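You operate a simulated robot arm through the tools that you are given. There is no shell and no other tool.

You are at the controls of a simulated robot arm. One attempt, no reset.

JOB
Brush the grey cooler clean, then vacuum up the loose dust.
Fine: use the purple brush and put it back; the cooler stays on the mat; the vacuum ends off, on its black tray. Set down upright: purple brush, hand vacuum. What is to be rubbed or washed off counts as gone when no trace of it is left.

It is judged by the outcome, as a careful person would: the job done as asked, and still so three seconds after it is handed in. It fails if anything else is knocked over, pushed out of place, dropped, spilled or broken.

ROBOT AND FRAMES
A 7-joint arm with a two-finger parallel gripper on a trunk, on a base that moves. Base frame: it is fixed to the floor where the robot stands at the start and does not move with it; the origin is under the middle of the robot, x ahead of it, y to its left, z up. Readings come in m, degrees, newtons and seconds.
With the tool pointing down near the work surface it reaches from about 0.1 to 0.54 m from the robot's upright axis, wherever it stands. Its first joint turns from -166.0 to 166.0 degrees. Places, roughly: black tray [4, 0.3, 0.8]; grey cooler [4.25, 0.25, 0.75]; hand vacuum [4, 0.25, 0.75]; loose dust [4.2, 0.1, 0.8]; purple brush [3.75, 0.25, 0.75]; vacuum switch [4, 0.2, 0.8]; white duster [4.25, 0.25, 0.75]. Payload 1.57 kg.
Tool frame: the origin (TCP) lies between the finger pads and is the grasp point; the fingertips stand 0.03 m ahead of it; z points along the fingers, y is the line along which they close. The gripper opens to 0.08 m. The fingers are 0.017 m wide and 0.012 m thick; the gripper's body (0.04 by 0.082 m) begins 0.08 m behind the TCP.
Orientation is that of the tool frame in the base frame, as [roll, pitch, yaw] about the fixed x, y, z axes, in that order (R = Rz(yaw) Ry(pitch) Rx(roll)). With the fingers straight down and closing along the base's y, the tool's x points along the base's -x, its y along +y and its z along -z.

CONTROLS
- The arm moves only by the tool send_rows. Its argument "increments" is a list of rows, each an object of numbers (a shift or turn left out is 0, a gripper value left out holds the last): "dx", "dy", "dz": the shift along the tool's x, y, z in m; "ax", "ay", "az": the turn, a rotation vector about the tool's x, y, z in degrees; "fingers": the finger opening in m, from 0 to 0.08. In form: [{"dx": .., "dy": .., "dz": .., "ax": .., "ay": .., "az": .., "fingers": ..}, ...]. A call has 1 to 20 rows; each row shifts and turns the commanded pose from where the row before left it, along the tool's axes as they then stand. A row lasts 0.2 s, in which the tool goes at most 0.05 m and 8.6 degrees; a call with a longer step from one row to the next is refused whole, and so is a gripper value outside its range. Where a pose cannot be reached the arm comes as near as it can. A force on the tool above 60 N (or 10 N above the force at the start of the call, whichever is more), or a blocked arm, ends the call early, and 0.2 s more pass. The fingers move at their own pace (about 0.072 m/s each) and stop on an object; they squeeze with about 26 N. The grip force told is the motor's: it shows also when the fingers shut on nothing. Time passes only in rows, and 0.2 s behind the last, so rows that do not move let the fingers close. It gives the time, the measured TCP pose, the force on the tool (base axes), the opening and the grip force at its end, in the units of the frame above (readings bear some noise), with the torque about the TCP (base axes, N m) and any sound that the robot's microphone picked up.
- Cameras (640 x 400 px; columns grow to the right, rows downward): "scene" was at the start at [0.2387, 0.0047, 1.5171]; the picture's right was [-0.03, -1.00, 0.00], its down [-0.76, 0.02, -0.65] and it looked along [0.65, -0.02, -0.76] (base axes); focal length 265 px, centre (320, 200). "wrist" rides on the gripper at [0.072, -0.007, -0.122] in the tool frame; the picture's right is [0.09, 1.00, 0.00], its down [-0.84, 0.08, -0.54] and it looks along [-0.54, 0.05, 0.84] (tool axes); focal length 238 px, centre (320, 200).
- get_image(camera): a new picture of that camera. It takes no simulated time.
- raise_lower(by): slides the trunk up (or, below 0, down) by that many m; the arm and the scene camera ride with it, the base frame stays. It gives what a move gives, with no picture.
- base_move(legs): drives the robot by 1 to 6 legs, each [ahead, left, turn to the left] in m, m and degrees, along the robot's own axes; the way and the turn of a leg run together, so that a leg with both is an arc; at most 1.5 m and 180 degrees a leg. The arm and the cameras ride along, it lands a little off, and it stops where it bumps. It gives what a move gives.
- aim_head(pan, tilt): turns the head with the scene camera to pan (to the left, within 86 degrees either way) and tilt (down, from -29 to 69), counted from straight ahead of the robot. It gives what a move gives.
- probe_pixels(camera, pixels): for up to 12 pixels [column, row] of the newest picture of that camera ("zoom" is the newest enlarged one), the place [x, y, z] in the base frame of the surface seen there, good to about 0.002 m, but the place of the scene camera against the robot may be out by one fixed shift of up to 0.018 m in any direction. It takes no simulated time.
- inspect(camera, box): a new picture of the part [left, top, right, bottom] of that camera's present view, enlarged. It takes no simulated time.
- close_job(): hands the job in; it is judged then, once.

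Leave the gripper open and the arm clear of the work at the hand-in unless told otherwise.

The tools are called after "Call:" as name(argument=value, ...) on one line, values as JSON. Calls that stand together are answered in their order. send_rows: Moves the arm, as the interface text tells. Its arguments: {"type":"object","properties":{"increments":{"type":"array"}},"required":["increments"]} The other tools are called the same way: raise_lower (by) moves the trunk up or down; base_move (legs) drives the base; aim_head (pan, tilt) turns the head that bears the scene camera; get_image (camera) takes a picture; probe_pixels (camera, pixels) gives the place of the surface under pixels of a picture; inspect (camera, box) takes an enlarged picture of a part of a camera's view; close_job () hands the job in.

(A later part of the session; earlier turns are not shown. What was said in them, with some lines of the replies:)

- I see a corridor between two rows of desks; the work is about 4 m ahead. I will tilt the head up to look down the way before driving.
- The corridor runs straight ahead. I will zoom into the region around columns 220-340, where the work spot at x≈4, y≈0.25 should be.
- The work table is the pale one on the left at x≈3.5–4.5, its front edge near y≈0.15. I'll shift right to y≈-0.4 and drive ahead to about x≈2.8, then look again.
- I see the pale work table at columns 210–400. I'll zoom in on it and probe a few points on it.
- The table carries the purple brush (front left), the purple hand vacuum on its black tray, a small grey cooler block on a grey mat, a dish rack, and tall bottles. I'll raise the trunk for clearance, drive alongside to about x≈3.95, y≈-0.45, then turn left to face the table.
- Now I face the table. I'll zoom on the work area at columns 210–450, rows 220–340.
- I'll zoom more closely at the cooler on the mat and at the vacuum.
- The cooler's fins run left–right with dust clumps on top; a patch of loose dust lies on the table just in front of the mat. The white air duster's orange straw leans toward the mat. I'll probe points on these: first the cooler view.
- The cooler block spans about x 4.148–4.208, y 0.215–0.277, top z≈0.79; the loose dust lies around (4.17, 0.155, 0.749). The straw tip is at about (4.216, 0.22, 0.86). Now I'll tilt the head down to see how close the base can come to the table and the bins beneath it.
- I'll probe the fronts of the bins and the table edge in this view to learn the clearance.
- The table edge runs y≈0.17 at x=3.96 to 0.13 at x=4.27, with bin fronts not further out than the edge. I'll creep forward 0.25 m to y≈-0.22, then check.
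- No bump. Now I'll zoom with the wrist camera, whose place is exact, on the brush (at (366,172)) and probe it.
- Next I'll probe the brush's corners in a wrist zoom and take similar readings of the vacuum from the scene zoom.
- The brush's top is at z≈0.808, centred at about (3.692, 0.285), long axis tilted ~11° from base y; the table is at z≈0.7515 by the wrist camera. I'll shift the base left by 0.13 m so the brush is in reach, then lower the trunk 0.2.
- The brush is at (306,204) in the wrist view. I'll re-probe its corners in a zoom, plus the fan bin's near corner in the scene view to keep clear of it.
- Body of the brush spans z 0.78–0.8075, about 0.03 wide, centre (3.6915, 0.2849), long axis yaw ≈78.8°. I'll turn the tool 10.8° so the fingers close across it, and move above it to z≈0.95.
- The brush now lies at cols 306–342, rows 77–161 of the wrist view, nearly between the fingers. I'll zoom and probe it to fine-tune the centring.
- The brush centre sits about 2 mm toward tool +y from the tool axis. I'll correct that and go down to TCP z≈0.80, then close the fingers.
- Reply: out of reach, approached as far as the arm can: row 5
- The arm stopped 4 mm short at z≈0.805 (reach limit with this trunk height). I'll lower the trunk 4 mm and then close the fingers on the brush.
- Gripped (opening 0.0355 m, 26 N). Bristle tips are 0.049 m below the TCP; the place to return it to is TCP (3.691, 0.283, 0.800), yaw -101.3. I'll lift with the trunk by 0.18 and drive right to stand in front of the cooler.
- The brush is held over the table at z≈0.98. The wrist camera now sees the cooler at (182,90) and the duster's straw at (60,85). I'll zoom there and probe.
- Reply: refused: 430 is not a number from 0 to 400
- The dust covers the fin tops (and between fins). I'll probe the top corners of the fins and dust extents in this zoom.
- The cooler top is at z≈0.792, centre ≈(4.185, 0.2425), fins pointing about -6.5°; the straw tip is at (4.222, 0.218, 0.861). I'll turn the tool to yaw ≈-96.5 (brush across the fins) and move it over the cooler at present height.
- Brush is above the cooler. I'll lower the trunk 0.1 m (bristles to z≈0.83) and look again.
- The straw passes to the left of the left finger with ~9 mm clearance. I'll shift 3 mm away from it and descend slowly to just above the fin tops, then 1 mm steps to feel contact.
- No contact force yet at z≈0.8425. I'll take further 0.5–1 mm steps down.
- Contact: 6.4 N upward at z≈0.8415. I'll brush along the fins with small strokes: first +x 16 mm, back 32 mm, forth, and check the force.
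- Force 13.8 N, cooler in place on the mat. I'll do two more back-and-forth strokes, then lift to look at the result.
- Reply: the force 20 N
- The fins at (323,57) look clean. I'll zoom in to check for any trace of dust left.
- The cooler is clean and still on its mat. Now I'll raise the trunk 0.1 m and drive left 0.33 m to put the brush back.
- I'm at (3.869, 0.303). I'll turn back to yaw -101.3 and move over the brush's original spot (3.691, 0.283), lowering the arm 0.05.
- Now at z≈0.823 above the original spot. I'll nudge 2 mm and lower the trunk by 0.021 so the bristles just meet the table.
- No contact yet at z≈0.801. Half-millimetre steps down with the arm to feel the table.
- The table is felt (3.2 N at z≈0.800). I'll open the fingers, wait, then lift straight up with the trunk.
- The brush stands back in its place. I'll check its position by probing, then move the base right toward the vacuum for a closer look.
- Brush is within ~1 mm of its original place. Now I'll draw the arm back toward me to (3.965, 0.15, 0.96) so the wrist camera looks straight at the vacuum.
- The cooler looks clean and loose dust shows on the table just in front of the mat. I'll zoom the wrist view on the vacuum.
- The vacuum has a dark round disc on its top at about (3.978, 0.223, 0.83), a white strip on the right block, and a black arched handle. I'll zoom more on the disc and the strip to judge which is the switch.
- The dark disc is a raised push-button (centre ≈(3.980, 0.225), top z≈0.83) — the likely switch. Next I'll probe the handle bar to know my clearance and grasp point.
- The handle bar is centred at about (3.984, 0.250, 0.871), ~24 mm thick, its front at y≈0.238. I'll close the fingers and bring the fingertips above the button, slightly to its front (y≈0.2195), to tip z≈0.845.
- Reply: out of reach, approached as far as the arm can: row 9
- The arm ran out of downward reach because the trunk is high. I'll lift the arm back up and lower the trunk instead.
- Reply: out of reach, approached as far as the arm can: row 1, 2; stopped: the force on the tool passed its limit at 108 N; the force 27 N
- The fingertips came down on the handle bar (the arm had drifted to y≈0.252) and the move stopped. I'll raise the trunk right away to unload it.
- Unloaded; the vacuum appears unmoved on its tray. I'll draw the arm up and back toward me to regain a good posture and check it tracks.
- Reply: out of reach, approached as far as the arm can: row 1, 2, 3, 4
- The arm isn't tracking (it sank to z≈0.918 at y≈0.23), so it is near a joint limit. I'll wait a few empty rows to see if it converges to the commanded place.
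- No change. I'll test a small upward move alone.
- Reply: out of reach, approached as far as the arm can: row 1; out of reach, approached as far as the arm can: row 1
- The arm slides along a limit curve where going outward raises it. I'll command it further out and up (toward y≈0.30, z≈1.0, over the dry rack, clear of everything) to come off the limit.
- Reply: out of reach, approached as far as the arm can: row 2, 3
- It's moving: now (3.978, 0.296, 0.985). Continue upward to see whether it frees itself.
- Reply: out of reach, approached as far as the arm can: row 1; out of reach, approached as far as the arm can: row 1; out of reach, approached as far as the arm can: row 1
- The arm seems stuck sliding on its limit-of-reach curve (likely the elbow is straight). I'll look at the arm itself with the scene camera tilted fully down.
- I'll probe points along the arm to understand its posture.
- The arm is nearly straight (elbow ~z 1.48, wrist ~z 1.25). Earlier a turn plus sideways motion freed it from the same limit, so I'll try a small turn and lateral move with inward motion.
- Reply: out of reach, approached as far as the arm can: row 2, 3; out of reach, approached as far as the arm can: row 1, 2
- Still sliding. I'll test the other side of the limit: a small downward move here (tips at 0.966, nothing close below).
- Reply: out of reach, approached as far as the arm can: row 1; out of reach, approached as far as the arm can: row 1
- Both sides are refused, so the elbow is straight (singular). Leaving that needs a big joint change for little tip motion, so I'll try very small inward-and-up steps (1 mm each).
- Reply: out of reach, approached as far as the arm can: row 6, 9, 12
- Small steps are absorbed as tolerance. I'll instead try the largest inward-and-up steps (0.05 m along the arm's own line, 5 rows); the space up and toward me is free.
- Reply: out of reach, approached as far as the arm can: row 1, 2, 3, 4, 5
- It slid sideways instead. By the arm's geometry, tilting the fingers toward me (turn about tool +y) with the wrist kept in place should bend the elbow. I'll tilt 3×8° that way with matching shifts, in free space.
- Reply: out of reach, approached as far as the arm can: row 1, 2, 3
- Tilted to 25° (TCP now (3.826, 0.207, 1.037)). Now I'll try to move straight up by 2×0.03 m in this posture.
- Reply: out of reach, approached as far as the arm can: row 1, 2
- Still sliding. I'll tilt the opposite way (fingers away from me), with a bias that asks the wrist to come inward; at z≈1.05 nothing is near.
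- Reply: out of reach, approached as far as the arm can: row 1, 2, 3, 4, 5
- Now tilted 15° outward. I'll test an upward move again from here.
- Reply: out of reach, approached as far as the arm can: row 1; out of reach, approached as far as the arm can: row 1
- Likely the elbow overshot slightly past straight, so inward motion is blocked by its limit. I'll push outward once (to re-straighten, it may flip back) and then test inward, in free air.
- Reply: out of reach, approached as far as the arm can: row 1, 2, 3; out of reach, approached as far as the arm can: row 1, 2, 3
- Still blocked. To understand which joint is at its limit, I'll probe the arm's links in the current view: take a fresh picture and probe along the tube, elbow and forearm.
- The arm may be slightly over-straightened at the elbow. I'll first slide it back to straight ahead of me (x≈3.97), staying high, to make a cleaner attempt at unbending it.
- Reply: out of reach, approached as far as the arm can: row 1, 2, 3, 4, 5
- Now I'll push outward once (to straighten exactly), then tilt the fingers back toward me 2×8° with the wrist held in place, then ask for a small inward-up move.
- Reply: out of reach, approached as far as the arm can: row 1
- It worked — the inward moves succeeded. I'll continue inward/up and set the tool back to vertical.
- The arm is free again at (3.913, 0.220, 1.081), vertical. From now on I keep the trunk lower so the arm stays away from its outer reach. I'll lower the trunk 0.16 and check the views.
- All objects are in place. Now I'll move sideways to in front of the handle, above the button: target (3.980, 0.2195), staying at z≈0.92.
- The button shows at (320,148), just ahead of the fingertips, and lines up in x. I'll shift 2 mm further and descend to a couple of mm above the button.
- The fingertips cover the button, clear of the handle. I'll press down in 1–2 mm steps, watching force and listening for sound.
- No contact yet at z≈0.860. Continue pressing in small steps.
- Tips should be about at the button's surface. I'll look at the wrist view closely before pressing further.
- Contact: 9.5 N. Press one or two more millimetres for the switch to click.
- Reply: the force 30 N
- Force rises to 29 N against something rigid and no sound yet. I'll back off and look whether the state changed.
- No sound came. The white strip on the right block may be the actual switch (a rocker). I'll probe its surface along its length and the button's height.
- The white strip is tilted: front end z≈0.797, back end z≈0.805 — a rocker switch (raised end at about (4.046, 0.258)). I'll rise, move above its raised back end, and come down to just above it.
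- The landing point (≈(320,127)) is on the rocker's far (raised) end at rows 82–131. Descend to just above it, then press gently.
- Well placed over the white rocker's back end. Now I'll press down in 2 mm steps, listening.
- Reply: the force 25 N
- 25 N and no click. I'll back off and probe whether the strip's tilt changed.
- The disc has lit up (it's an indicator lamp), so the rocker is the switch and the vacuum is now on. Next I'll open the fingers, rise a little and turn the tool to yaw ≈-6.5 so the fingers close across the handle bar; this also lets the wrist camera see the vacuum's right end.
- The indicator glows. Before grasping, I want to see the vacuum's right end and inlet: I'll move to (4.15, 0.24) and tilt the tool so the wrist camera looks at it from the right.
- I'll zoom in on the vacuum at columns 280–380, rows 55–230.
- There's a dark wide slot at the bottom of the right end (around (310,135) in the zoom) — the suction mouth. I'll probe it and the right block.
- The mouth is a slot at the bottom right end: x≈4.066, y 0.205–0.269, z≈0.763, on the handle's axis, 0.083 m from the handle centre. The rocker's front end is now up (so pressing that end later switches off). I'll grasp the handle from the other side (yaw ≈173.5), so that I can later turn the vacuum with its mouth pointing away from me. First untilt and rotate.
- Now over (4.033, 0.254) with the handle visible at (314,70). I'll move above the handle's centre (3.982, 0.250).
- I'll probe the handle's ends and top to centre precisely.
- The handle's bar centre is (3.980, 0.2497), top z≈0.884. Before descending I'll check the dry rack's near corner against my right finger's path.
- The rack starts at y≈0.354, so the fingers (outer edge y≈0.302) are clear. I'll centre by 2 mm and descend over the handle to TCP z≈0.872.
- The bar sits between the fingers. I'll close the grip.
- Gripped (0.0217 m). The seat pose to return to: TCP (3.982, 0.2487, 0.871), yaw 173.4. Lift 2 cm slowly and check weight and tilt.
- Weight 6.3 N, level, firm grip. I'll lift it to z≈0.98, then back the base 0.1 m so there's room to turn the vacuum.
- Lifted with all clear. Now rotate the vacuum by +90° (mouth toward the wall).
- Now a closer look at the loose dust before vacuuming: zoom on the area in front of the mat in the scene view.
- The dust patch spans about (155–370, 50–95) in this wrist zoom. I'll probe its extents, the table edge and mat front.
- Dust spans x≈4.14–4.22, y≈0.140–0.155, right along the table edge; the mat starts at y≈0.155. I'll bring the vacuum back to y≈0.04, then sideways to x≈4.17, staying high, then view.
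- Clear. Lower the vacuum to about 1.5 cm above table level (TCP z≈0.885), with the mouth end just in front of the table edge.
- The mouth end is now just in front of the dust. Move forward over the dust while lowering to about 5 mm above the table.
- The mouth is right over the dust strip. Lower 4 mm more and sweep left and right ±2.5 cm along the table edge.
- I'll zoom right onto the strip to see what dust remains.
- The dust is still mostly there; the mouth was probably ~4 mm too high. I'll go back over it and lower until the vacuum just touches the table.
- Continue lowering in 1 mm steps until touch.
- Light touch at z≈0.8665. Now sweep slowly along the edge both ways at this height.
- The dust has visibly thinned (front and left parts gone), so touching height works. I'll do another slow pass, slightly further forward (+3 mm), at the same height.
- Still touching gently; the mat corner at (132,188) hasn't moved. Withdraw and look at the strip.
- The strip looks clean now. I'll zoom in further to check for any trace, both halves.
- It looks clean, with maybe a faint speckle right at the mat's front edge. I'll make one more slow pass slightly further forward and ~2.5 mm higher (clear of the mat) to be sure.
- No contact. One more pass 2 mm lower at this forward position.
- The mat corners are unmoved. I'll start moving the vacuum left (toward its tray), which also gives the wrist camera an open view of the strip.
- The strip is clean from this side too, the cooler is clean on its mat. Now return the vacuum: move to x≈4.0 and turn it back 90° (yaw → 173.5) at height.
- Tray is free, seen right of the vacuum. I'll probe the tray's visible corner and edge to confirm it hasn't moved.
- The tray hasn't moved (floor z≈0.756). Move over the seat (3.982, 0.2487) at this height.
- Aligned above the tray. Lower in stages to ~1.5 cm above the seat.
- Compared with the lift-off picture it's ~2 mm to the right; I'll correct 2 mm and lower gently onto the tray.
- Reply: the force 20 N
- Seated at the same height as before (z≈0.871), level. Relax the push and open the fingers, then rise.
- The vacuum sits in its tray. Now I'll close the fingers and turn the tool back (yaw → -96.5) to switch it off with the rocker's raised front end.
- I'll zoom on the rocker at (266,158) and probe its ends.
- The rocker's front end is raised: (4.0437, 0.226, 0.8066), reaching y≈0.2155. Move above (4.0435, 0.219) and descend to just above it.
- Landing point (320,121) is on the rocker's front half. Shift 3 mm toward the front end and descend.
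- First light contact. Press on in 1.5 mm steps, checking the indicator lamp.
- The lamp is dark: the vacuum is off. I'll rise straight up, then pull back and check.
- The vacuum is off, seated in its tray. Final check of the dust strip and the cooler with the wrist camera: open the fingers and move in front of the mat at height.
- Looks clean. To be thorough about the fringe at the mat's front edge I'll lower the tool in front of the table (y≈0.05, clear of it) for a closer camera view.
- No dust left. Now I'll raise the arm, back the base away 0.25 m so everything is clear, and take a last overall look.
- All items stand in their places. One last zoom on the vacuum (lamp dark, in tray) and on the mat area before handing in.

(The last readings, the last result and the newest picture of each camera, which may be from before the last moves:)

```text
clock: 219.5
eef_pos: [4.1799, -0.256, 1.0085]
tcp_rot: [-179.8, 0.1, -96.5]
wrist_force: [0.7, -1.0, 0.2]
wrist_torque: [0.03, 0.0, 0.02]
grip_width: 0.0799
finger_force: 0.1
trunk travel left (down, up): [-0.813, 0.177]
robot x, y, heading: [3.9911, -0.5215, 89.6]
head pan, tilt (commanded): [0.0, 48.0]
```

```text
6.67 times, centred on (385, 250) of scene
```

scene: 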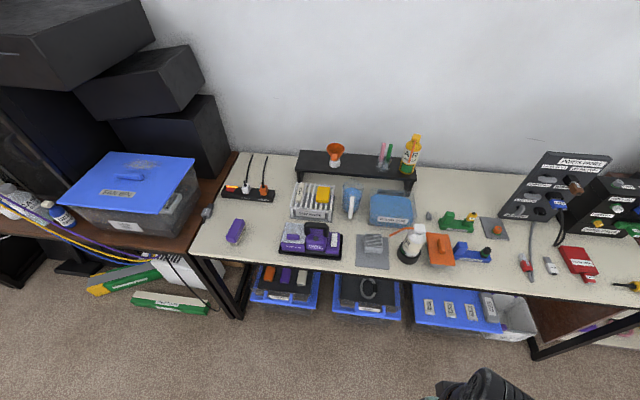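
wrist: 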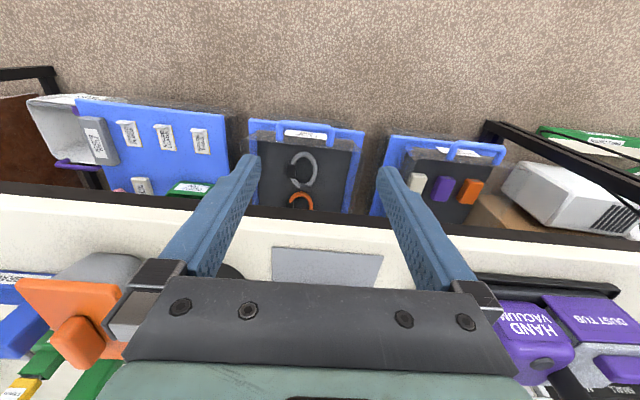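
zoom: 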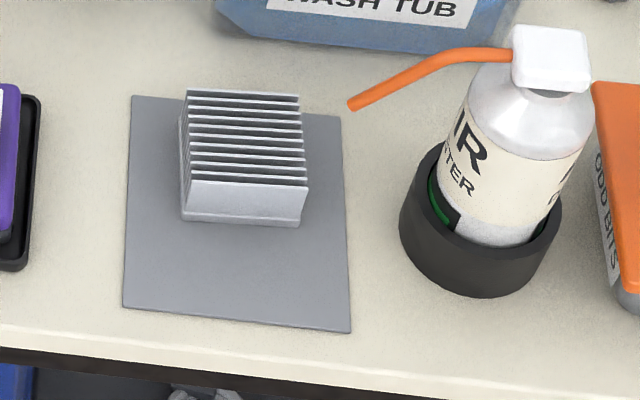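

The vacuum is off and upright in its tray. The cooler is clean on its mat and the loose dust is gone. The brush is back in its place, the gripper is open and the arm is clear. I'm handing in the job.

Call:
close_job()

```text
The job is handed in.
```

I brushed the grey cooler clean and vacuumed up the loose dust. The job is handed in; the hand-in gave no verdict.

- **Cooler:** the last close-ups showed no dust on or between the fins. It is still on its mat.
- **Loose dust:** the strip in front of the mat took several passes. In the final close views it was clean, with no trace left.
- **Purple brush:** it stands upright, back within a few millimetres of where it started.
- **Hand vacuum:** it is upright in its black tray and switched off, with the lamp dark.

Three contacts went harder than I intended:

- **Vacuum handle:** while I was looking for the switch, the arm reached its limit and the fingertips came down on the handle at about 108 N. The vacuum did not shift, and it worked normally afterwards.
- **Lamp:** before I found the rocker switch I pressed the vacuum's indicator lamp at about 29 N. It still works.
- **Mat:** during vacuuming, the vacuum's end pressed lightly on the front edge of the mat. The mat's corners were in the same place afterwards.

Nothing else on the table was moved. The gripper is open and the arm is clear of the work.
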